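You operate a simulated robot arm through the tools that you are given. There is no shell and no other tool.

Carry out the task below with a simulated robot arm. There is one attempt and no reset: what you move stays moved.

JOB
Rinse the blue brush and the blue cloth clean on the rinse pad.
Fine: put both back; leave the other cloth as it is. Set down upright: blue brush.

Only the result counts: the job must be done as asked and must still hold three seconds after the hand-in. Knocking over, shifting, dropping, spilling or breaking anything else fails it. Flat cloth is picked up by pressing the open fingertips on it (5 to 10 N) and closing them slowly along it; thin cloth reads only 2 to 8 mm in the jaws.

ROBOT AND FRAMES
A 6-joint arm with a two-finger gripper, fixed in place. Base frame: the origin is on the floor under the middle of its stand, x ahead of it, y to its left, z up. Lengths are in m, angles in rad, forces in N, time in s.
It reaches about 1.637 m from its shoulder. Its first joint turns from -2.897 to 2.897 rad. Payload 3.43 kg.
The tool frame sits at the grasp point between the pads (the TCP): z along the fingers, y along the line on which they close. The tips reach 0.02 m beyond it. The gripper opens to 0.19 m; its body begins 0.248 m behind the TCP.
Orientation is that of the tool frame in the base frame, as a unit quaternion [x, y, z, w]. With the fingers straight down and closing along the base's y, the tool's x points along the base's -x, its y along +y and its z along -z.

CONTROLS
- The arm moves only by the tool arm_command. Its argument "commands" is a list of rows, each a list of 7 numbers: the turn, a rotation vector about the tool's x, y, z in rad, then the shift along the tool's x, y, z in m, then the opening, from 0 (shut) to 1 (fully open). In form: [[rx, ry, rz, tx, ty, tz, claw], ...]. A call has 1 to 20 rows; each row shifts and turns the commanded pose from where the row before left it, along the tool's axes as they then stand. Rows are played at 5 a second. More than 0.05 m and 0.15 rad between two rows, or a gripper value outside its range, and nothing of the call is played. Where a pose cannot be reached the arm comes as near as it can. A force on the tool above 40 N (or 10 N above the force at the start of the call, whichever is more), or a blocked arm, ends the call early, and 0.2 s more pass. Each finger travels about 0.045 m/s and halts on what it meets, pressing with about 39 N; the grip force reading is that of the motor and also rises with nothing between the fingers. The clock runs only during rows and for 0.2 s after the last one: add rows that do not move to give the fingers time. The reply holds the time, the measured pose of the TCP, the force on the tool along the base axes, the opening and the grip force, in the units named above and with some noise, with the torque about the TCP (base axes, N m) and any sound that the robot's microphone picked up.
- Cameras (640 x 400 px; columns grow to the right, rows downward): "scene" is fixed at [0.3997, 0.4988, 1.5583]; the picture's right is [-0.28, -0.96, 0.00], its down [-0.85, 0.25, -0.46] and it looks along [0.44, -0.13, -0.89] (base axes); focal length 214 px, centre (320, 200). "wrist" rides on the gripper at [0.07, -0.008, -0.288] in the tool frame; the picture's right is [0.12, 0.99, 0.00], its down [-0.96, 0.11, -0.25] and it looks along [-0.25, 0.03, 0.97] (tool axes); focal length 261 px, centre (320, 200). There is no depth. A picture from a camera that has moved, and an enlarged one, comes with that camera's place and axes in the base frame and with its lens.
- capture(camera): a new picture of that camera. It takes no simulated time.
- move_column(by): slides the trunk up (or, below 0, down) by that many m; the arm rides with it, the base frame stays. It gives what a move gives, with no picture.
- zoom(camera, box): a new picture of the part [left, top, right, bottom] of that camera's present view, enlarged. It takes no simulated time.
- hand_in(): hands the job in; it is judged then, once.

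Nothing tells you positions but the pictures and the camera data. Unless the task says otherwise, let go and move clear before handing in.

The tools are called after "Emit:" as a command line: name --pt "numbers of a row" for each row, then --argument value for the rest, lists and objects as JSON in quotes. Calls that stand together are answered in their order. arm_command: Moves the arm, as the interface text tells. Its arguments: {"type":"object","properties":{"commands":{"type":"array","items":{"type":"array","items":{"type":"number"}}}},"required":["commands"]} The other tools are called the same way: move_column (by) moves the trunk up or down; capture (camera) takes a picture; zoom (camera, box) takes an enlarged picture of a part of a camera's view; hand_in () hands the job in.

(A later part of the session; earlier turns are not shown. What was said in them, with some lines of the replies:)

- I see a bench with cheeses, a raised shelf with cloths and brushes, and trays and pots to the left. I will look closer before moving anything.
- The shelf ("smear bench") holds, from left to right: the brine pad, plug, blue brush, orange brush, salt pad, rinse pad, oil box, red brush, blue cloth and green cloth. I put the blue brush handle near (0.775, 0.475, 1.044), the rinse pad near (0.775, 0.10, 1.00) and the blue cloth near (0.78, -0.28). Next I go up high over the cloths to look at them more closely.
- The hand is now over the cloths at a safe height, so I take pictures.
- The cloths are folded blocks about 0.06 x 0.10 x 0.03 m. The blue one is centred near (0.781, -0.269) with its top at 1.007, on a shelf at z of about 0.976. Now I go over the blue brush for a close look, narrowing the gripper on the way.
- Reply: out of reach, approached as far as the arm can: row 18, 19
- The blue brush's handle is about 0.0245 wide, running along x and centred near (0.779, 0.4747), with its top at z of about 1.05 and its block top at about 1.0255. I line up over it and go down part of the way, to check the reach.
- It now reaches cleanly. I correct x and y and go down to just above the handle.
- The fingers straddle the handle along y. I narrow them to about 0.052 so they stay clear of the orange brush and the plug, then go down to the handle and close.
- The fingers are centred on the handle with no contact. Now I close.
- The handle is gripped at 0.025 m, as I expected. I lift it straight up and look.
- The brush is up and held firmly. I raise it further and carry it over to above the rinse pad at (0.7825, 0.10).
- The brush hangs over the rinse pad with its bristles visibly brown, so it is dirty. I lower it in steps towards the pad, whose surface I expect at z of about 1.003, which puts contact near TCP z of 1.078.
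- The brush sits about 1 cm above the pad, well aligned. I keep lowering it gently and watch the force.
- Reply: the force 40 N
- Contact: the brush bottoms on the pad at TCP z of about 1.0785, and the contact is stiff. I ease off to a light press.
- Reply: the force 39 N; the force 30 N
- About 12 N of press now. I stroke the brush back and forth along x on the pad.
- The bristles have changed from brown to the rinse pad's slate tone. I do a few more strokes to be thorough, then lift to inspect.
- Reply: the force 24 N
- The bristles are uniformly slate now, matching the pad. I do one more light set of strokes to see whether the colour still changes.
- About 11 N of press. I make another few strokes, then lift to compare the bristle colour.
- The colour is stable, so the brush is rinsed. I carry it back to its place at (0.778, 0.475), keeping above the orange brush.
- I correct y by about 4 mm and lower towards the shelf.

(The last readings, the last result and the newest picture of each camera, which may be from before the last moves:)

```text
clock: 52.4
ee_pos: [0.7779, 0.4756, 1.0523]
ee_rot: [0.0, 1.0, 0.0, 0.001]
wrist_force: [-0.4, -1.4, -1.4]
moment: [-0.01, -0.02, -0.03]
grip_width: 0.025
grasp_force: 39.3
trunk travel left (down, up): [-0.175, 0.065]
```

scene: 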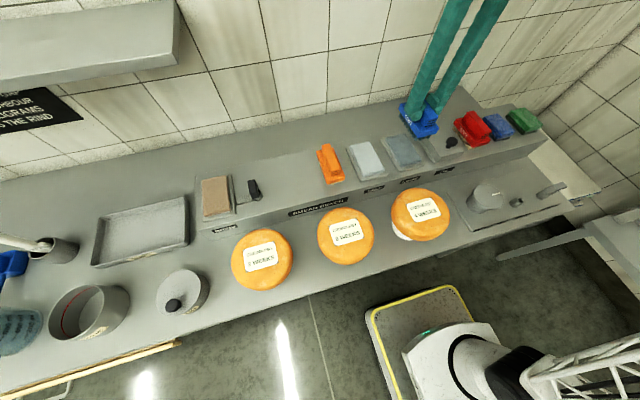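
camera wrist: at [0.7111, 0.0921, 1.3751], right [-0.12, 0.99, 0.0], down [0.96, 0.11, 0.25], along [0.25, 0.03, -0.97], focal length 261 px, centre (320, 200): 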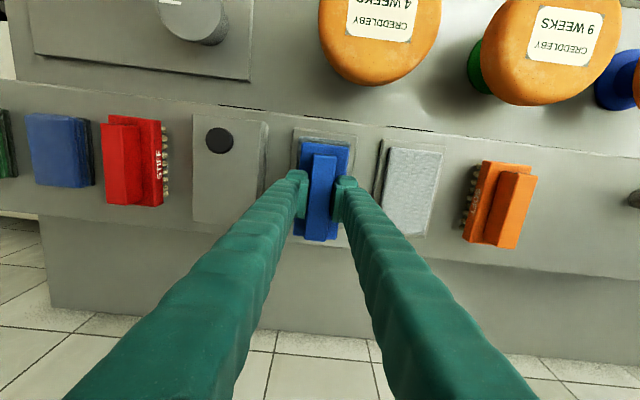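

Emit:
arm_command --pt "0 0 0 0 0 0.001 0" --pt "0 0 0 0 0 0 0" --pt "0 0 0 0 0 0 0"

```text
clock: 53.2
ee_pos: [0.7785, 0.4757, 1.0507]
ee_rot: [0.0, 1.0, 0.001, 0.0]
wrist_force: [-0.2, -0.5, -2.2]
moment: [0.02, 0.04, -0.01]
grip_width: 0.0248
grasp_force: 39.0
trunk travel left (down, up): [-0.175, 0.065]
```

Emit:
arm_command --pt "0 0 0 0 0 0.001 0" --pt "0 0 0 0 0 0 0" --pt "0 0 0 0 0 0 0"

```text
clock: 54.0
ee_pos: [0.7777, 0.4751, 1.0492]
ee_rot: [0.0, 1.0, 0.0, 0.0]
wrist_force: [-0.8, -0.3, -1.9]
moment: [-0.02, 0.0, 0.01]
grip_width: 0.0248
grasp_force: 38.9
trunk travel left (down, up): [-0.175, 0.065]
```

Emit:
arm_command --pt "0 0 0 0 0 0.001 0" --pt "0 0 0 0 0 0 0" --pt "0 0 0 0 0 0 0"

```text
clock: 54.8
ee_pos: [0.7793, 0.4752, 1.0482]
ee_rot: [0.0, 1.0, 0.0, 0.0]
wrist_force: [-0.7, -0.6, -1.8]
moment: [0.01, 0.0, 0.0]
grip_width: 0.0248
grasp_force: 38.6
trunk travel left (down, up): [-0.175, 0.065]
```

Emit:
arm_command --pt "0 0 0 0 0 0.001 0" --pt "0 0 0 0 0 0 0" --pt "0 0 0 0 0 0 0"

Emit:
zoom --camera "scene" --box '[260, 130, 340, 180]'

```text
clock: 55.6
ee_pos: [0.7784, 0.4757, 1.049]
ee_rot: [0.0, 1.0, 0.0, 0.0]
wrist_force: [1.9, 1.6, 7.3]
moment: [-0.01, 0.04, -0.04]
grip_width: 0.0247
grasp_force: 39.6
trunk travel left (down, up): [-0.175, 0.065]
```

```text
8.00 times, centred on (300, 155) of scene
camera zoom: at [0.3997, 0.4988, 1.5583], right [-0.28, -0.96, 0.0], down [-0.85, 0.25, -0.46], along [0.44, -0.13, -0.89], focal length 1716 px, centre (480, 560)
```

zoom: 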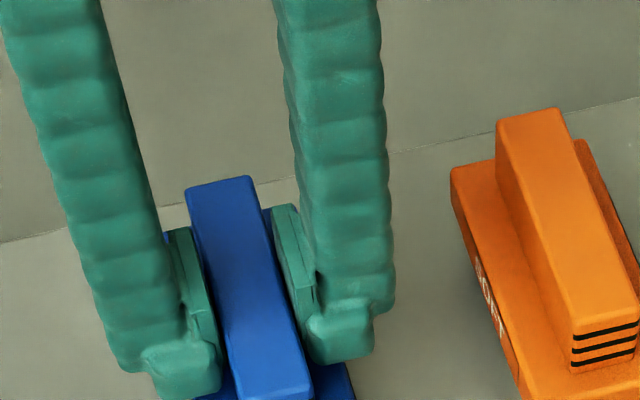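

The brush rests on the shelf (7 N contact). I open the fingers gently to 0.05 and retreat straight up.

Emit:
arm_command --pt "0 0 0 0 0 -0.0006 0.1" --pt "0 0 0 0 0 0 0.16" --pt "0 0 0 0 0 0 0.22" --pt "0 0 0 0 0 0 0.27" --pt "0 0 0 0 0 0 0.27" --pt "0 0 0 0 0 0 0.27"

Emit:
arm_command --pt "0 0 0 0 0 -0.005 0.27" --pt "0 0 0 0 0 -0.01 0.27" --pt "0 0 0 0 0 -0.015 0.27" --pt "0 0 0 0 0 -0.02 0.27" --pt "0 0 0 0 0 -0.02 0.27" --pt "0 0 0 0 0 -0.02 0.27" --pt "0 0 0 0 0 -0.02 0.27" --pt "0 0 0 0 0 0 0.27"

Emit:
zoom --camera "scene" --box '[230, 130, 350, 205]'

Emit:
zoom --camera "wrist" --box '[220, 110, 420, 235]'

```text
clock: 57.0
ee_pos: [0.7792, 0.4759, 1.0488]
ee_rot: [0.0, 1.0, 0.0, -0.001]
wrist_force: [-0.7, 0.2, -0.5]
moment: [0.02, 0.0, 0.0]
grip_width: 0.0513
grasp_force: 0.1
trunk travel left (down, up): [-0.175, 0.065]
```

```text
clock: 58.8
ee_pos: [0.7782, 0.4768, 1.1585]
ee_rot: [0.0, 1.0, 0.0, 0.0]
wrist_force: [-0.4, -0.7, -0.3]
moment: [-0.01, -0.03, 0.02]
grip_width: 0.0514
grasp_force: 0.1
trunk travel left (down, up): [-0.175, 0.065]
```

```text
5.33 times, centred on (290, 168) of scene
camera zoom: at [0.3997, 0.4988, 1.5583], right [-0.28, -0.96, 0.0], down [-0.85, 0.25, -0.46], along [0.44, -0.13, -0.89], focal length 1144 px, centre (480, 373)
```

zoom: 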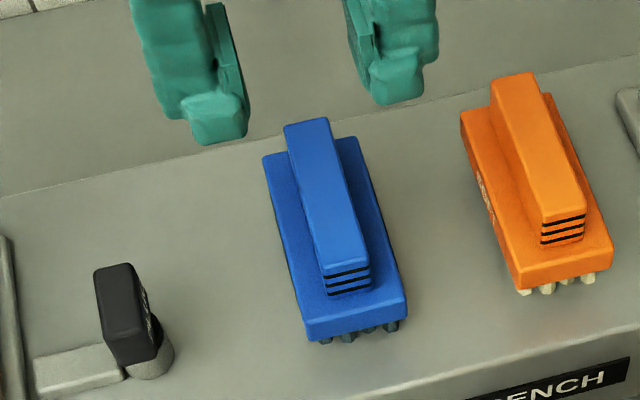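

```text
3.20 times, centred on (320, 172) of wrist
camera zoom: at [0.7068, 0.468, 1.4461], right [-0.12, 0.99, 0.0], down [0.96, 0.11, 0.25], along [0.25, 0.03, -0.97], focal length 834 px, centre (320, 288)
```

zoom: 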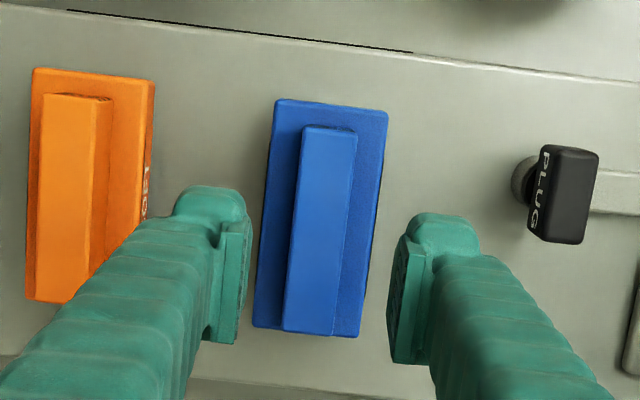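

The brush stands upright in its original spot, with the bristles now slate. Next I travel to the blue cloth at (0.781, -0.269).

Emit:
arm_command --pt "0 0 0 0 -0.02 -0.01 0.27" --pt "0 0 0 0 -0.04 -0.01 0.27" --pt "0 0 0 0 -0.04 0 0.35" --pt "0 0 0 0 -0.04 0 0.42" --pt "0 0 0 0 -0.04 0 0.42" --pt "0 0 0 0 -0.04 0 0.42" --pt "0 0 0 0 -0.04 0 0.42" --pt "0 0 0 0 -0.04 0 0.42" --pt "0 0 0 0 -0.04 0 0.42" --pt "0 0 0 0 -0.04 0 0.42" --pt "0 0 0 0 -0.04 0 0.42" --pt "0 0 0 0 -0.04 0 0.42" --pt "0 0 0 0 -0.04 0 0.42" --pt "0 0 0 0 -0.04 0 0.42" --pt "0 0 0 0 -0.04 0 0.42" --pt "0 0 0 0 -0.04 0 0.42" --pt "0 0 0 0 -0.04 0 0.42" --pt "0 0 0 0 -0.04 0 0.42" --pt "0 0 0 -0.003 -0.04 0 0.42" --pt "0 0 0 0 -0.006 0 0.42"

Emit:
arm_command --pt "0 0 0 0 0 0 0.42" --pt "0 0 0 0 0 0 0.42"

Emit:
capture --camera "wrist"

Emit:
zoom --camera "wrist" --box '[220, 110, 420, 235]'

```text
clock: 63.0
ee_pos: [0.783, -0.2732, 1.1793]
ee_rot: [0.0, 1.0, 0.0, 0.0]
wrist_force: [0.7, 0.5, 0.0]
moment: [0.0, 0.03, 0.0]
grip_width: 0.0796
grasp_force: 0.0
trunk travel left (down, up): [-0.175, 0.065]
```

```text
clock: 63.6
ee_pos: [0.7825, -0.2727, 1.1774]
ee_rot: [0.0, 1.0, 0.001, 0.0]
wrist_force: [-0.3, -0.2, 0.6]
moment: [0.01, 0.01, 0.01]
grip_width: 0.0798
grasp_force: 0.1
trunk travel left (down, up): [-0.175, 0.065]
```

```text
taken
camera wrist: at [0.712, -0.2807, 1.4661], right [-0.12, 0.99, 0.0], down [0.96, 0.11, 0.25], along [0.25, 0.03, -0.97], focal length 261 px, centre (320, 200)
```

wrist: 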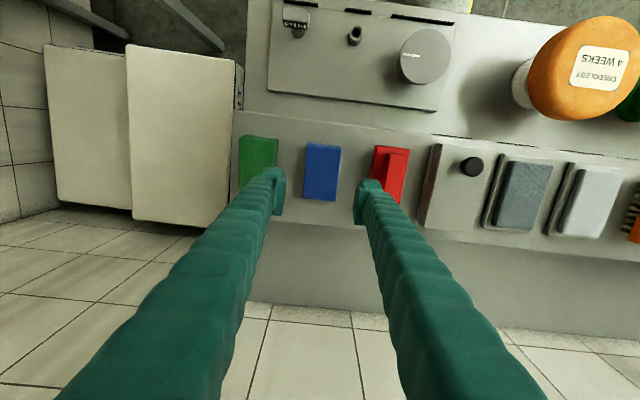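

```text
3.20 times, centred on (320, 172) of wrist
camera zoom: at [0.712, -0.2807, 1.4661], right [-0.12, 0.99, 0.0], down [0.96, 0.11, 0.25], along [0.25, 0.03, -0.97], focal length 834 px, centre (320, 288)
```

zoom: 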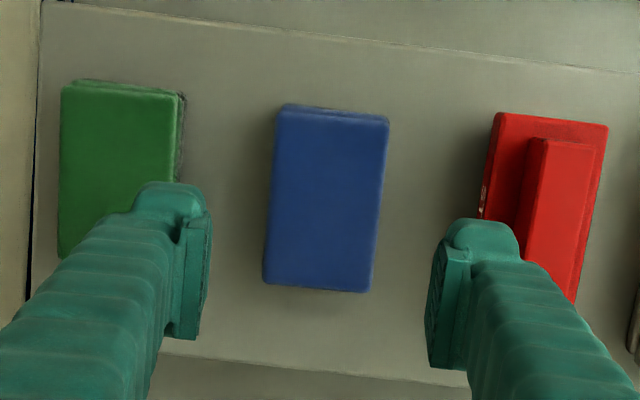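

From this view the blue cloth's centre is (0.781, -0.268) and its width about 0.058. I set the opening to 0.074, which leaves about 1 cm to the green cloth and the red brush, and go down beside it.

Emit:
arm_command --pt "0 0 0 0.0015 0.0047 0.015 0.39" --pt "0 0 0 0 0 0.02 0.39" --pt "0 0 0 0 0 0.02 0.39" --pt "0 0 0 0 0 0.02 0.39" --pt "0 0 0 0 0 0.02 0.39" --pt "0 0 0 0 0 0.02 0.39" --pt "0 0 0 0 0 0.01 0.39" --pt "0 0 0 0 0 0 0.39" --pt "0 0 0 0 0 0 0.39"

Emit:
zoom --camera "wrist" --box '[220, 110, 420, 235]'

Emit:
zoom --camera "scene" --box '[440, 85, 560, 160]'

```text
clock: 65.6
ee_pos: [0.7782, -0.2658, 1.054]
ee_rot: [0.0, 1.0, 0.0, 0.0]
wrist_force: [0.1, -0.4, 0.7]
moment: [0.02, 0.03, 0.01]
grip_width: 0.0741
grasp_force: 0.0
trunk travel left (down, up): [-0.175, 0.065]
```

```text
3.20 times, centred on (320, 172) of wrist
camera zoom: at [0.7082, -0.2752, 1.3415], right [-0.12, 0.99, 0.0], down [0.96, 0.11, 0.25], along [0.25, 0.03, -0.97], focal length 834 px, centre (320, 288)
```

zoom: 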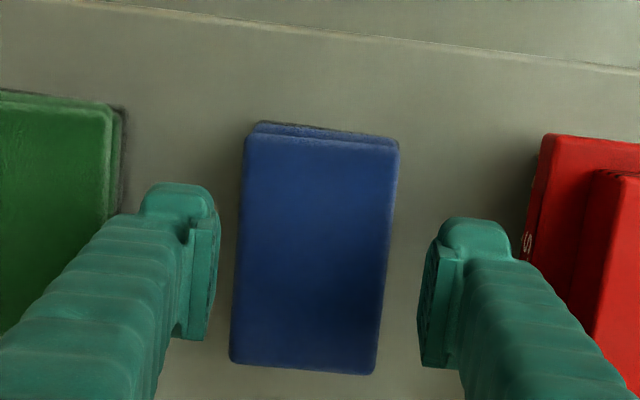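

```text
5.33 times, centred on (500, 122) of scene
camera zoom: at [0.3997, 0.4988, 1.5583], right [-0.28, -0.96, 0.0], down [-0.85, 0.25, -0.46], along [0.44, -0.13, -0.89], focal length 1144 px, centre (-640, 613)
```

zoom: 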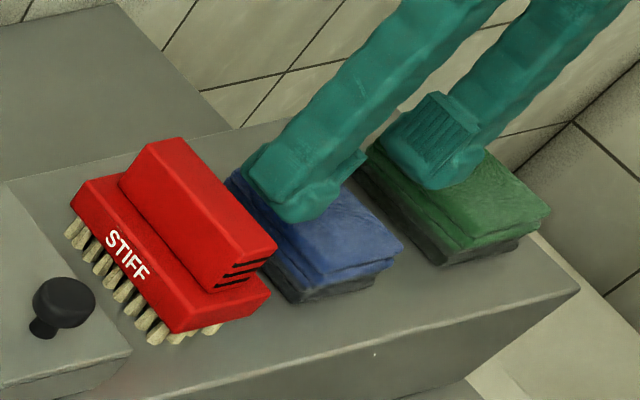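

The fingers straddle the cloth with clearance on both sides. I continue down to TCP z of about 1.004.

Emit:
arm_command --pt "0 0 0 -0.002 -0.001 0.01 0.39" --pt "0 0 0 0 0 0.01 0.39" --pt "0 0 0 0 0 0.01 0.39" --pt "0 0 0 0 0 0.01 0.39" --pt "0 0 0 0 0 0.006 0.39" --pt "0 0 0 0 0 0.003 0.39" --pt "0 0 0 0 0 0 0.39" --pt "0 0 0 0 0 0 0.39"

Emit:
zoom --camera "wrist" --box '[220, 110, 420, 235]'

Emit:
zoom --camera "scene" --box '[440, 85, 560, 160]'

```text
clock: 67.4
ee_pos: [0.7816, -0.2669, 1.0057]
ee_rot: [0.0, 1.0, 0.0, 0.0]
wrist_force: [0.3, 0.0, 0.1]
moment: [0.02, -0.01, 0.0]
grip_width: 0.0741
grasp_force: 0.0
trunk travel left (down, up): [-0.175, 0.065]
```

```text
3.20 times, centred on (320, 172) of wrist
camera zoom: at [0.7103, -0.275, 1.2927], right [-0.12, 0.99, 0.0], down [0.96, 0.11, 0.25], along [0.25, 0.03, -0.97], focal length 834 px, centre (320, 288)
```

zoom: 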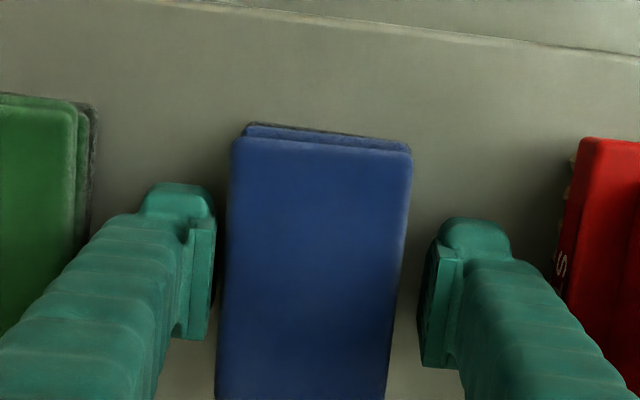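

```text
5.33 times, centred on (500, 122) of scene
camera zoom: at [0.3997, 0.4988, 1.5583], right [-0.28, -0.96, 0.0], down [-0.85, 0.25, -0.46], along [0.44, -0.13, -0.89], focal length 1144 px, centre (-640, 613)
```

zoom: 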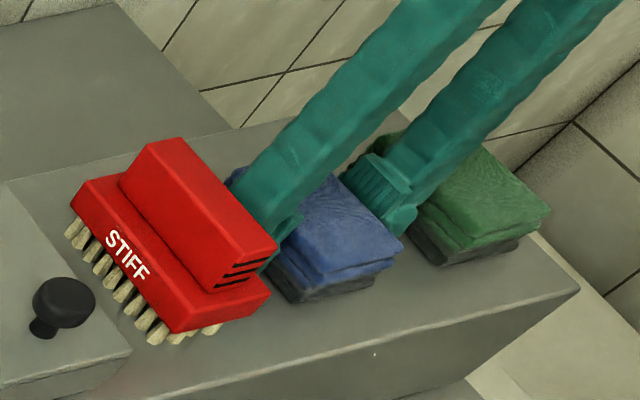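

The cloth sits about 2 mm to one side between the fingers, so I shift slightly to centre it and then close slowly.

Emit:
arm_command --pt "0 0 0 0 -0.002 0 0.39" --pt "0 0 0 0 0 0 0.37" --pt "0 0 0 0 0 0 0.35" --pt "0 0 0 0 0 0 0.33" --pt "0 0 0 0 0 0 0.31" --pt "0 0 0 0 0 0 0.3" --pt "0 0 0 0 0 0 0.3"

Emit:
zoom --camera "wrist" --box '[220, 110, 420, 235]'

```text
clock: 69.0
ee_pos: [0.7811, -0.2677, 1.0047]
ee_rot: [0.001, 1.0, 0.0, 0.0]
wrist_force: [-0.5, -0.1, -0.4]
moment: [0.04, -0.02, 0.0]
grip_width: 0.0605
grasp_force: 39.1
trunk travel left (down, up): [-0.175, 0.065]
```

```text
3.20 times, centred on (320, 172) of wrist
camera zoom: at [0.7103, -0.2768, 1.2929], right [-0.12, 0.99, 0.0], down [0.96, 0.11, 0.25], along [0.25, 0.03, -0.97], focal length 834 px, centre (320, 288)
```

zoom: 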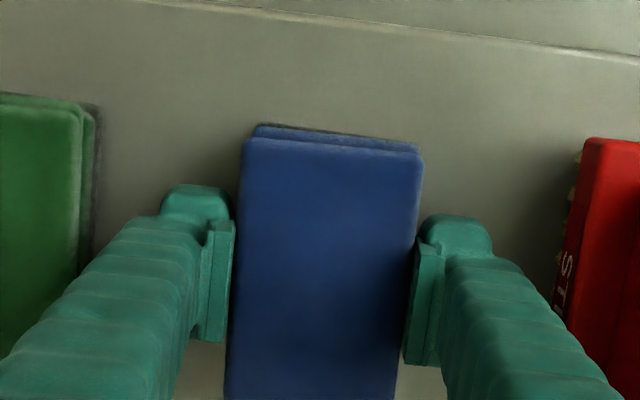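

The cloth stops the jaws at 0.0605 m with full grip force, so it holds like a pad. I lift it gently.

Emit:
arm_command --pt "0 0 0 0 0 0 0.25" --pt "0 0 0 0 0 0 0.2" --pt "0 0 0 0 0 -0.005 0.2" --pt "0 0 0 0 0 -0.01 0.2" --pt "0 0 0 0 0 -0.015 0.2" --pt "0 0 0 0 0 -0.015 0.2" --pt "0 0 0 0 0 -0.015 0.2" --pt "0 0 0 0 0 -0.015 0.2" --pt "0 0 0 0 0 0 0.2" --pt "0 0 0 0 0 0 0.2"

Emit:
zoom --camera "scene" --box '[430, 55, 570, 143]'

Emit:
capture --camera "wrist"

```text
clock: 71.2
ee_pos: [0.7806, -0.2699, 1.0784]
ee_rot: [0.0, 1.0, 0.0, -0.001]
wrist_force: [0.4, 1.0, -0.6]
moment: [0.03, 0.01, -0.01]
grip_width: 0.0605
grasp_force: 39.3
trunk travel left (down, up): [-0.175, 0.065]
```

```text
4.55 times, centred on (500, 99) of scene
camera zoom: at [0.3997, 0.4988, 1.5583], right [-0.28, -0.96, 0.0], down [-0.85, 0.25, -0.46], along [0.44, -0.13, -0.89], focal length 975 px, centre (-498, 659)
```

zoom: 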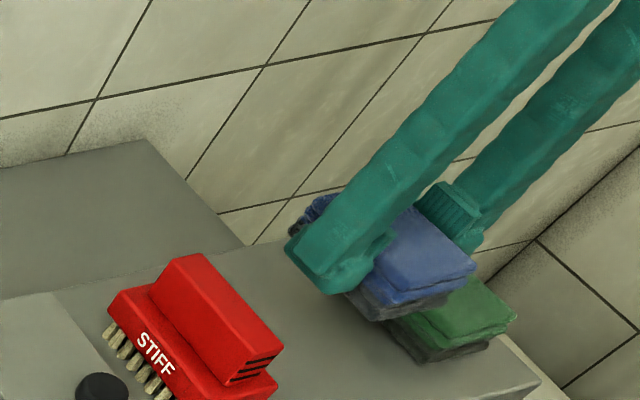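

```text
taken
camera wrist: at [0.711, -0.278, 1.367], right [-0.12, 0.99, 0.0], down [0.96, 0.11, 0.25], along [0.25, 0.03, -0.97], focal length 261 px, centre (320, 200)
```

wrist: 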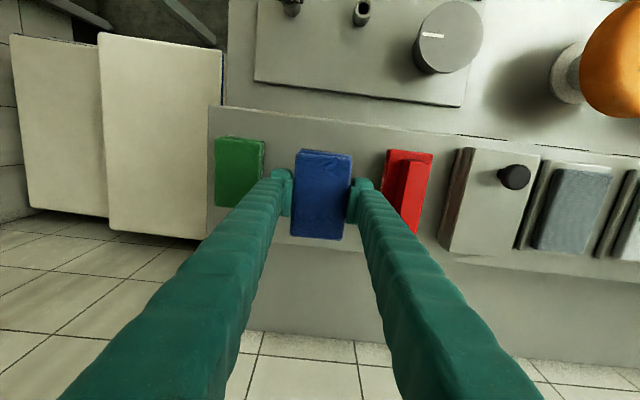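

The cloth is held, with its dirty dark underside showing. I raise it more and carry it to the rinse pad.

Emit:
arm_command --pt "0 0 0 0 0 -0.02 0.2" --pt "0 0 0 0 0 -0.02 0.2" --pt "0 0 0 0 0 -0.02 0.2" --pt "0 0 0 0 0 -0.02 0.2" --pt "0 0 0 0 0.02 0 0.2" --pt "0 0 0 0 0.035 0 0.2" --pt "0 0 0 0 0.035 0 0.2" --pt "0 0 0 0 0.035 0 0.2" --pt "0 0 0 0 0.035 0 0.2" --pt "0 0 0 0 0.035 0 0.2" --pt "0 0 0 0 0.035 0 0.2" --pt "0 0 0 0 0.035 0 0.2" --pt "0 0 0 0 0.035 0 0.2" --pt "0 0 0 0 0.035 0 0.2" --pt "0 0 0 0 0.033 0 0.2" --pt "0 0 0 0 0 0 0.2" --pt "0 0 0 0 0 0 0.2"

Emit:
zoom --camera "scene" --box '[350, 60, 510, 160]'

Emit:
capture --camera "wrist"

```text
clock: 74.8
ee_pos: [0.782, 0.099, 1.1566]
ee_rot: [0.0, 1.0, 0.0, 0.0]
wrist_force: [0.4, 0.3, -0.4]
moment: [0.03, -0.02, 0.0]
grip_width: 0.0605
grasp_force: 39.0
trunk travel left (down, up): [-0.175, 0.065]
```

```text
4.00 times, centred on (430, 110) of scene
camera zoom: at [0.3997, 0.4988, 1.5583], right [-0.28, -0.96, 0.0], down [-0.85, 0.25, -0.46], along [0.44, -0.13, -0.89], focal length 858 px, centre (-120, 560)
```

zoom: 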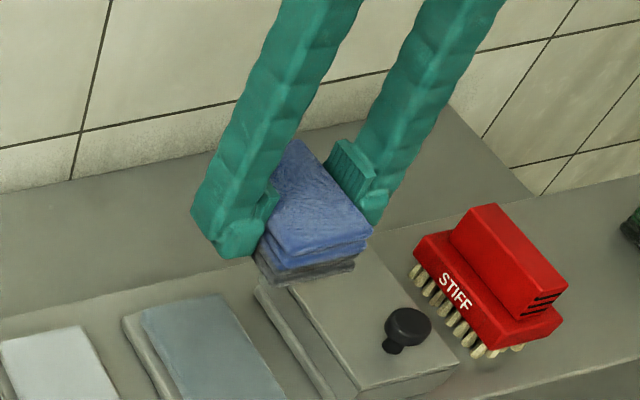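

```text
taken
camera wrist: at [0.7103, 0.0908, 1.4452], right [-0.12, 0.99, 0.0], down [0.96, 0.11, 0.25], along [0.25, 0.03, -0.97], focal length 261 px, centre (320, 200)
```

wrist: 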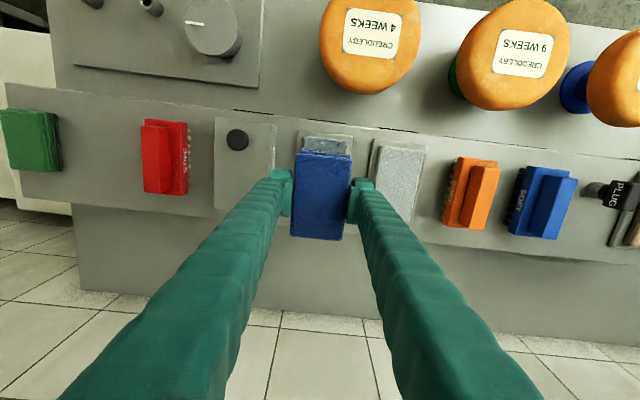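

The cloth is above the rinse pad and clear on both sides. I lower it, expecting contact near TCP z of 1.033.

Emit:
arm_command --pt "0 0 0 0 0.001 0.02 0.2" --pt "0 0 0 0 0 0.025 0.2" --pt "0 0 0 0 0 0.025 0.2" --pt "0 0 0 0 0 0.02 0.2" --pt "0 0 0 0 0 0.015 0.2" --pt "0 0 0 0 0 0.008 0.2" --pt "0 0 0 0 0 0 0.2" --pt "0 0 0 0 0 0 0.2"

Emit:
zoom --camera "scene" --box '[350, 90, 470, 165]'

Emit:
zoom --camera "wrist" --box '[220, 110, 420, 235]'

```text
clock: 76.6
ee_pos: [0.7808, 0.1004, 1.0469]
ee_rot: [0.001, 1.0, 0.0, 0.001]
wrist_force: [0.2, -0.1, -0.2]
moment: [0.02, -0.04, 0.0]
grip_width: 0.0603
grasp_force: 39.4
trunk travel left (down, up): [-0.175, 0.065]
```

```text
5.33 times, centred on (410, 128) of scene
camera zoom: at [0.3997, 0.4988, 1.5583], right [-0.28, -0.96, 0.0], down [-0.85, 0.25, -0.46], along [0.44, -0.13, -0.89], focal length 1144 px, centre (-160, 587)
```

zoom: 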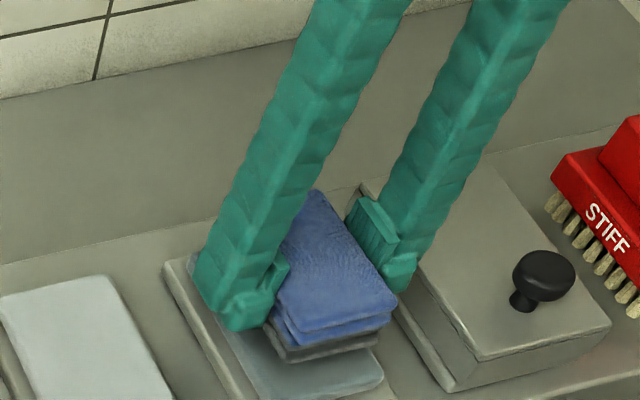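

```text
3.20 times, centred on (320, 172) of wrist
camera zoom: at [0.7102, 0.0919, 1.3347], right [-0.12, 0.99, 0.0], down [0.96, 0.11, 0.25], along [0.25, 0.03, -0.97], focal length 834 px, centre (320, 288)
```

zoom: 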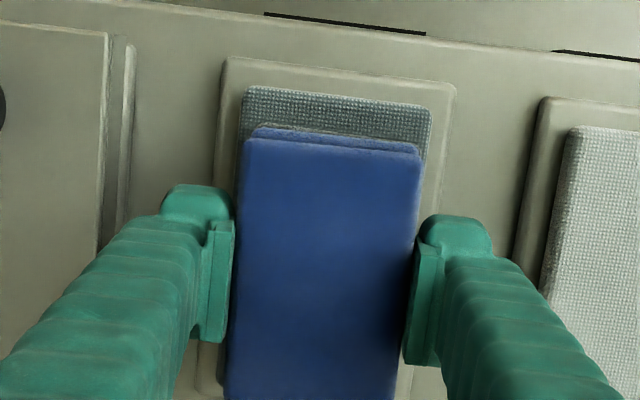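

It is well aligned over the pad. I lower it gently to contact.

Emit:
arm_command --pt "0 0 0 0 0 0.005 0.2" --pt "0 0 0 0 0 0.004 0.2" --pt "0 0 0 0 0 0.002 0.2" --pt "0 0 0 0 0 0 0.2" --pt "0 0 0 0 0 0 0.2"

```text
clock: 77.8
ee_pos: [0.7819, 0.0997, 1.0353]
ee_rot: [-0.001, 1.0, -0.001, 0.001]
wrist_force: [-0.1, -0.5, 0.2]
moment: [-0.01, 0.03, 0.01]
grip_width: 0.0606
grasp_force: 39.0
trunk travel left (down, up): [-0.175, 0.065]
```

Emit:
arm_command --pt "0 0 0 0 0 0.001 0.2" --pt "0 0 0 0 0 0.001 0.2" --pt "0 0 0 0 0 0 0.2" --pt "0 0 0 0 0 0 0.2"

```text
clock: 78.8
ee_pos: [0.7816, 0.1008, 1.0341]
ee_rot: [0.0, 1.0, 0.0, 0.0]
wrist_force: [0.2, -0.4, -0.3]
moment: [0.0, 0.0, -0.02]
grip_width: 0.0604
grasp_force: 39.2
trunk travel left (down, up): [-0.175, 0.065]
```

Emit:
arm_command --pt "0 0 0 0 0 0.001 0.2" --pt "0 0 0 0 0 0.0005 0.2" --pt "0 0 0 0 0 0 0.2" --pt "0 0 0 0 0 0 0.2"

```text
clock: 79.8
ee_pos: [0.7808, 0.0993, 1.0325]
ee_rot: [0.0, 1.0, 0.001, 0.0]
wrist_force: [-2.1, 1.5, 12.4]
moment: [0.02, 0.12, -0.01]
grip_width: 0.0605
grasp_force: 39.3
trunk travel left (down, up): [-0.175, 0.065]
```

Contact with about 12 N of press. I stroke the cloth along x on the pad.

Emit:
arm_command --pt "0 0 0 0.01 0 0 0.2" --pt "0 0 0 0.01 0 0 0.2" --pt "0 0 0 -0.01 0 0 0.2" --pt "0 0 0 -0.01 0 0 0.2" --pt "0 0 0 -0.01 0 0 0.2" --pt "0 0 0 -0.01 0 0 0.2" --pt "0 0 0 0.01 0 0 0.2" --pt "0 0 0 0.01 0 0 0.2" --pt "0 0 0 0.01 0 0 0.2" --pt "0 0 0 0.01 0 0 0.2" --pt "0 0 0 -0.01 0 0 0.2" --pt "0 0 0 -0.01 0 0 0.2" --pt "0 0 0 0 0 0 0.2" --pt "0 0 0 0 0 0 0.2"

Emit:
zoom --camera "scene" --box '[350, 90, 470, 165]'

```text
clock: 82.8
ee_pos: [0.7817, 0.1008, 1.0334]
ee_rot: [0.0, 1.0, 0.0, 0.0]
wrist_force: [-6.3, 2.0, 11.4]
moment: [0.03, 0.14, 0.0]
grip_width: 0.0601
grasp_force: 39.0
trunk travel left (down, up): [-0.175, 0.065]
```

```text
5.33 times, centred on (410, 128) of scene
camera zoom: at [0.3997, 0.4988, 1.5583], right [-0.28, -0.96, 0.0], down [-0.85, 0.25, -0.46], along [0.44, -0.13, -0.89], focal length 1144 px, centre (-160, 587)
```

zoom: 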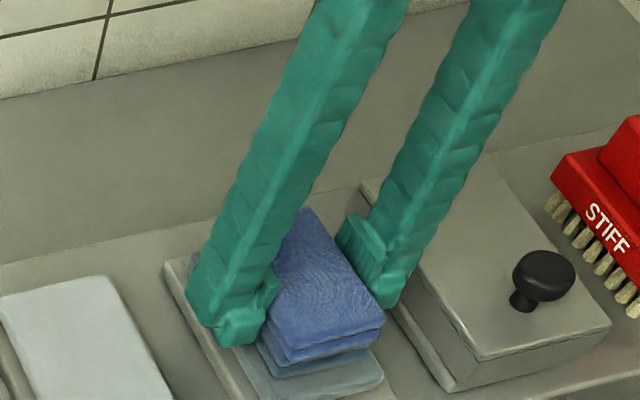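

The cloth's underside has changed from black to the rinse tone. I make a second set of strokes to be thorough, then lift to inspect.

Emit:
arm_command --pt "0 0 0 0.01 0 0 0.2" --pt "0 0 0 0.01 0 0 0.2" --pt "0 0 0 -0.01 0 0 0.2" --pt "0 0 0 -0.01 0 0 0.2" --pt "0 0 0 -0.01 0 0 0.2" --pt "0 0 0 -0.01 0 0 0.2" --pt "0 0 0 0.01 0 0 0.2" --pt "0 0 0 0.01 0 0 0.2" --pt "0 0 0 0.01 0 0 0.2" --pt "0 0 0 0.01 0 0 0.2" --pt "0 0 0 -0.01 0 0 0.2" --pt "0 0 0 -0.01 0 0 0.2" --pt "0 0 0 -0.01 0 0 0.2" --pt "0 0 0 -0.01 0 0 0.2" --pt "0 0 0 0.01 0 0 0.2" --pt "0 0 0 0.01 0 0 0.2" --pt "0 0 0 0 0 0 0.2" --pt "0 0 0 0 0 0 0.2"

Emit:
arm_command --pt "0 0 0 0 0 -0.005 0.2" --pt "0 0 0 0 0 -0.015 0.2" --pt "0 0 0 0 0 -0.02 0.2" --pt "0 0 0 0 0 -0.02 0.2" --pt "0 0 0 0 0 -0.02 0.2" --pt "0 0 0 0 0 -0.02 0.2" --pt "0 0 0 0 0 -0.02 0.2" --pt "0 0 0 0 0 0 0.2" --pt "0 0 0 0 0 0 0.2"

Emit:
zoom --camera "scene" --box '[350, 60, 510, 160]'

Emit:
zoom --camera "scene" --box '[396, 85, 460, 125]'

```text
clock: 86.6
ee_pos: [0.7803, 0.1005, 1.0329]
ee_rot: [0.001, 1.0, 0.0, 0.0]
wrist_force: [-0.5, -1.3, 5.9]
moment: [-0.04, -0.03, 0.03]
grip_width: 0.0603
grasp_force: 38.7
trunk travel left (down, up): [-0.175, 0.065]
```

```text
clock: 88.6
ee_pos: [0.7819, 0.0998, 1.1531]
ee_rot: [0.0, 1.0, 0.0, 0.0]
wrist_force: [0.2, 0.1, -0.5]
moment: [-0.02, -0.01, 0.02]
grip_width: 0.0605
grasp_force: 38.7
trunk travel left (down, up): [-0.175, 0.065]
```

```text
4.00 times, centred on (430, 110) of scene
camera zoom: at [0.3997, 0.4988, 1.5583], right [-0.28, -0.96, 0.0], down [-0.85, 0.25, -0.46], along [0.44, -0.13, -0.89], focal length 858 px, centre (-120, 560)
```

zoom: 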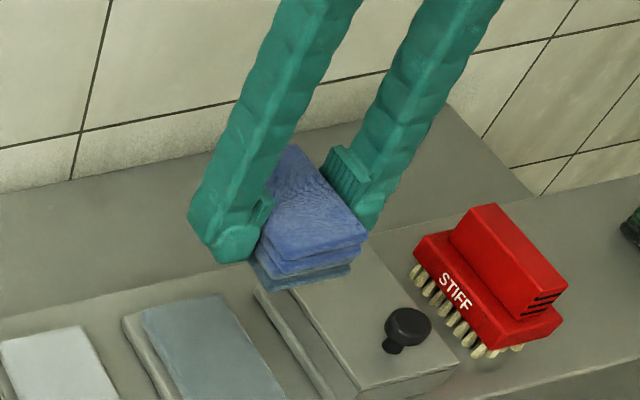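

```text
10.00 times, centred on (428, 105) of scene
camera zoom: at [0.3997, 0.4988, 1.5583], right [-0.28, -0.96, 0.0], down [-0.85, 0.25, -0.46], along [0.44, -0.13, -0.89], focal length 2145 px, centre (-760, 1150)
```

zoom: 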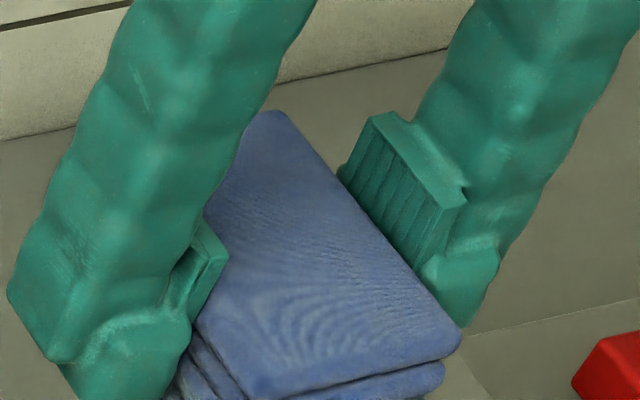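

The cloth's underside is now the rinse blue-slate. I carry it back to its place at (0.781, -0.268).

Emit:
arm_command --pt "0 0 0 0 -0.02 0 0.2" --pt "0 0 0 0 -0.035 0 0.2" --pt "0 0 0 0 -0.035 0 0.2" --pt "0 0 0 0 -0.035 0 0.2" --pt "0 0 0 0 -0.035 0 0.2" --pt "0 0 0 0 -0.035 0 0.2" --pt "0 0 0 0 -0.035 0 0.2" --pt "0 0 0 0 -0.035 0 0.2" --pt "0 0 0 0 -0.035 0 0.2" --pt "0 0 0 0 -0.035 0 0.2" --pt "0 0 0 0 -0.033 0 0.2" --pt "0 0 0 0 0 0 0.2" --pt "0 0 0 0 0 0 0.2"

Emit:
capture --camera "wrist"

```text
clock: 91.4
ee_pos: [0.7818, -0.2701, 1.1516]
ee_rot: [0.0, 1.0, 0.0, 0.0]
wrist_force: [0.8, -0.2, 0.0]
moment: [-0.02, 0.0, -0.01]
grip_width: 0.0603
grasp_force: 39.4
trunk travel left (down, up): [-0.175, 0.065]
```

```text
taken
camera wrist: at [0.711, -0.2776, 1.4404], right [-0.12, 0.99, 0.0], down [0.96, 0.11, 0.25], along [0.25, 0.03, -0.97], focal length 261 px, centre (320, 200)
```

wrist: 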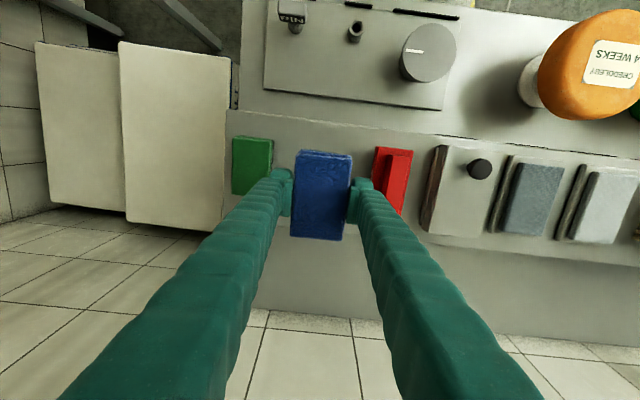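

I lower the cloth towards the shelf, expecting contact near TCP z of 1.004.

Emit:
arm_command --pt "0 0 0 0.0005 0.001 0.02 0.2" --pt "0 0 0 0 0 0.025 0.2" --pt "0 0 0 0 0 0.025 0.2" --pt "0 0 0 0 0 0.025 0.2" --pt "0 0 0 0 0 0.02 0.2" --pt "0 0 0 0 0 0.015 0.2" --pt "0 0 0 0 0 0.009 0.2" --pt "0 0 0 0 0 0.003 0.2" --pt "0 0 0 0 0 0 0.2" --pt "0 0 0 0 0 0 0.2"

Emit:
zoom --camera "wrist" --box '[220, 110, 420, 235]'

```text
clock: 93.6
ee_pos: [0.7807, -0.267, 1.0113]
ee_rot: [0.001, 1.0, 0.001, 0.0]
wrist_force: [-0.1, -0.5, -0.5]
moment: [0.02, -0.05, 0.0]
grip_width: 0.0604
grasp_force: 38.7
trunk travel left (down, up): [-0.175, 0.065]
```

```text
3.20 times, centred on (320, 172) of wrist
camera zoom: at [0.71, -0.2752, 1.2983], right [-0.12, 0.99, 0.0], down [0.96, 0.11, 0.25], along [0.25, 0.03, -0.97], focal length 834 px, centre (320, 288)
```

zoom: 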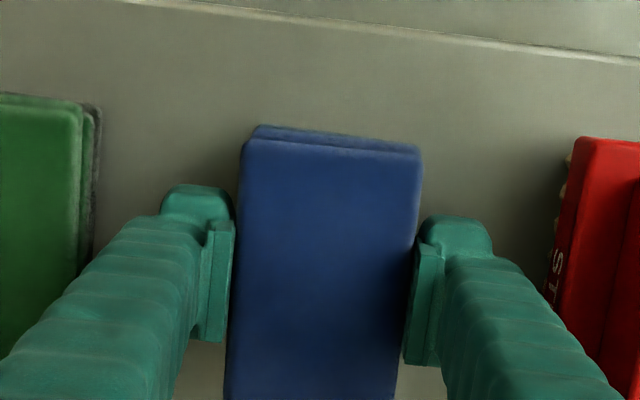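

Emit:
arm_command --pt "0 0 0 0 -0.0013 0.003 0.2" --pt "0 0 0 0 0 0.0015 0.2" --pt "0 0 0 0 0 0 0.2" --pt "0 0 0 0 0 0 0.2"

```text
clock: 94.6
ee_pos: [0.7817, -0.2692, 1.007]
ee_rot: [0.0, 1.0, 0.0, 0.0]
wrist_force: [-0.4, 0.2, 0.2]
moment: [-0.01, 0.01, 0.01]
grip_width: 0.0606
grasp_force: 39.4
trunk travel left (down, up): [-0.175, 0.065]
```

Emit:
arm_command --pt "0 0 0 0 0 0.001 0.2" --pt "0 0 0 0 0 0.001 0.2" --pt "0 0 0 0 0 0 0.2" --pt "0 0 0 0 0 0 0.2"

```text
clock: 95.6
ee_pos: [0.7804, -0.2675, 1.0037]
ee_rot: [0.0, 1.0, 0.0, 0.0]
wrist_force: [-0.8, -0.3, 9.1]
moment: [0.03, 0.08, -0.05]
grip_width: 0.0606
grasp_force: 38.9
trunk travel left (down, up): [-0.175, 0.065]
```

The cloth is seated on the shelf (9 N). I open gently to 0.074 and rise straight up.

Emit:
arm_command --pt "0 0 0 0 0 -0.0006 0.31" --pt "0 0 0 0 0 0 0.33" --pt "0 0 0 0 0 0 0.35" --pt "0 0 0 0 0 0 0.37" --pt "0 0 0 0 0 0 0.39" --pt "0 0 0 0 0 0 0.39" --pt "0 0 0 0 0 0 0.39"

Emit:
zoom --camera "wrist" --box '[220, 110, 420, 235]'

```text
clock: 97.2
ee_pos: [0.7813, -0.2686, 1.0049]
ee_rot: [0.0, 1.0, 0.0, -0.001]
wrist_force: [0.6, 0.4, -0.4]
moment: [0.02, 0.02, 0.02]
grip_width: 0.0742
grasp_force: 0.0
trunk travel left (down, up): [-0.175, 0.065]
```

```text
3.20 times, centred on (320, 172) of wrist
camera zoom: at [0.7101, -0.2763, 1.2923], right [-0.12, 0.99, 0.0], down [0.96, 0.11, 0.25], along [0.25, 0.03, -0.97], focal length 834 px, centre (320, 288)
```

zoom: 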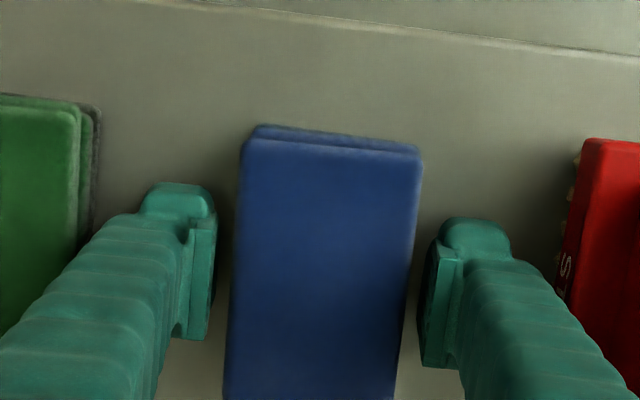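

The cloth is free and both fingers are clear of it. I rise straight up and check everything.

Emit:
arm_command --pt "0 0 0 0 0 -0.005 0.39" --pt "0 0 0 0 0 -0.015 0.39" --pt "0 0 0 0 0 -0.02 0.39" --pt "0 0 0 0 0 -0.025 0.39" --pt "0 0 0 0 0 -0.03 0.39" --pt "0 0 0 0 0 -0.03 0.39" --pt "0 0 0 0 0 -0.03 0.39" --pt "0 0 0 0 0 -0.03 0.39" --pt "0 0 0 0 0 -0.03 0.39" --pt "0 0 0 0 0 0 0.39" --pt "0 0 0 0 0 0 0.39"

Emit:
capture --camera "scene"

Emit:
zoom --camera "scene" --box '[440, 95, 560, 170]'

Emit:
zoom --camera "scene" --box '[180, 110, 380, 235]'

Emit:
capture --camera "wrist"

```text
clock: 99.6
ee_pos: [0.7806, -0.2684, 1.2205]
ee_rot: [0.0, 1.0, 0.0, 0.0]
wrist_force: [-0.5, 0.0, -0.1]
moment: [0.04, 0.0, 0.02]
grip_width: 0.074
grasp_force: 0.0
trunk travel left (down, up): [-0.175, 0.065]
```

```text
taken
```

scene: 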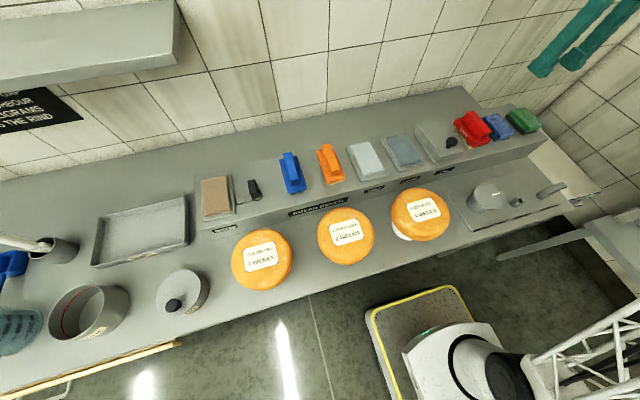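

```text
5.33 times, centred on (500, 132) of scene
camera zoom: at [0.3997, 0.4988, 1.5583], right [-0.28, -0.96, 0.0], down [-0.85, 0.25, -0.46], along [0.44, -0.13, -0.89], focal length 1144 px, centre (-640, 560)
```

zoom: 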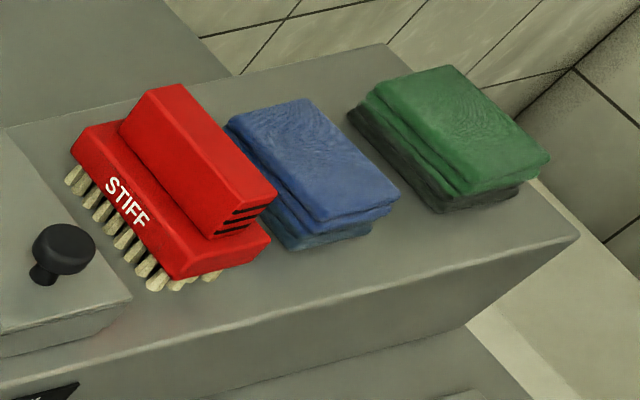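

```text
3.20 times, centred on (280, 172) of scene
camera zoom: at [0.3997, 0.4988, 1.5583], right [-0.28, -0.96, 0.0], down [-0.85, 0.25, -0.46], along [0.44, -0.13, -0.89], focal length 686 px, centre (448, 288)
```

zoom: 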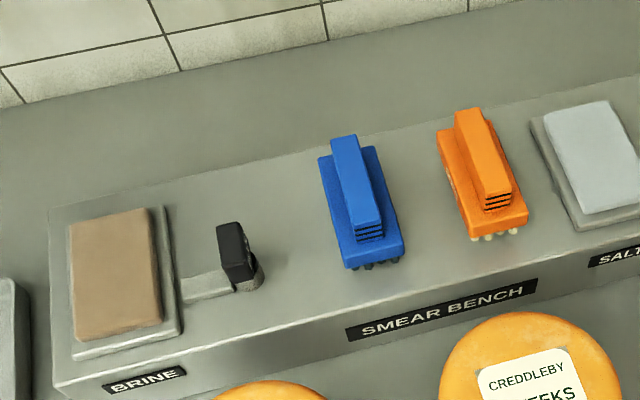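

```text
taken
camera wrist: at [0.71, -0.2776, 1.5069], right [-0.12, 0.99, 0.0], down [0.96, 0.11, 0.25], along [0.25, 0.03, -0.97], focal length 261 px, centre (320, 200)
```

wrist: 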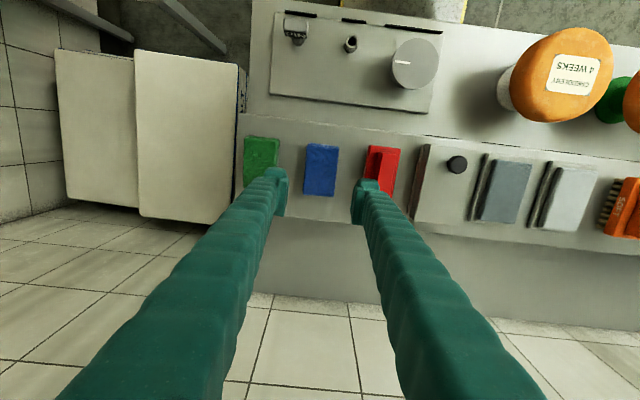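

The blue cloth and the upright blue brush are back in their original places with rinsed undersides, and the green cloth and everything else is undisturbed. The gripper is empty and well clear, so I hand in.

Emit:
hand_in

```text
The job is handed in.
```

I rinsed the blue brush and the blue cloth on the rinse pad, put both back, and handed the job in. The hand-in reply didn't say whether it passed.

- **Blue brush:** I pressed it on the pad and stroked it in three sets. The bristles went from brown to the pad's slate colour and stayed that way on a final check. It stands upright within about 1 mm of where it started.
- **Blue cloth:** I pressed and stroked it in two sets. Its dark underside turned blue-slate, and it lies back within a couple of millimetres of its original spot.
- **Everything else:** I didn't touch the green cloth, and the last pictures show nothing else moved.

I judged "clean" by that colour change, since the pictures were the only check on how clean they were.
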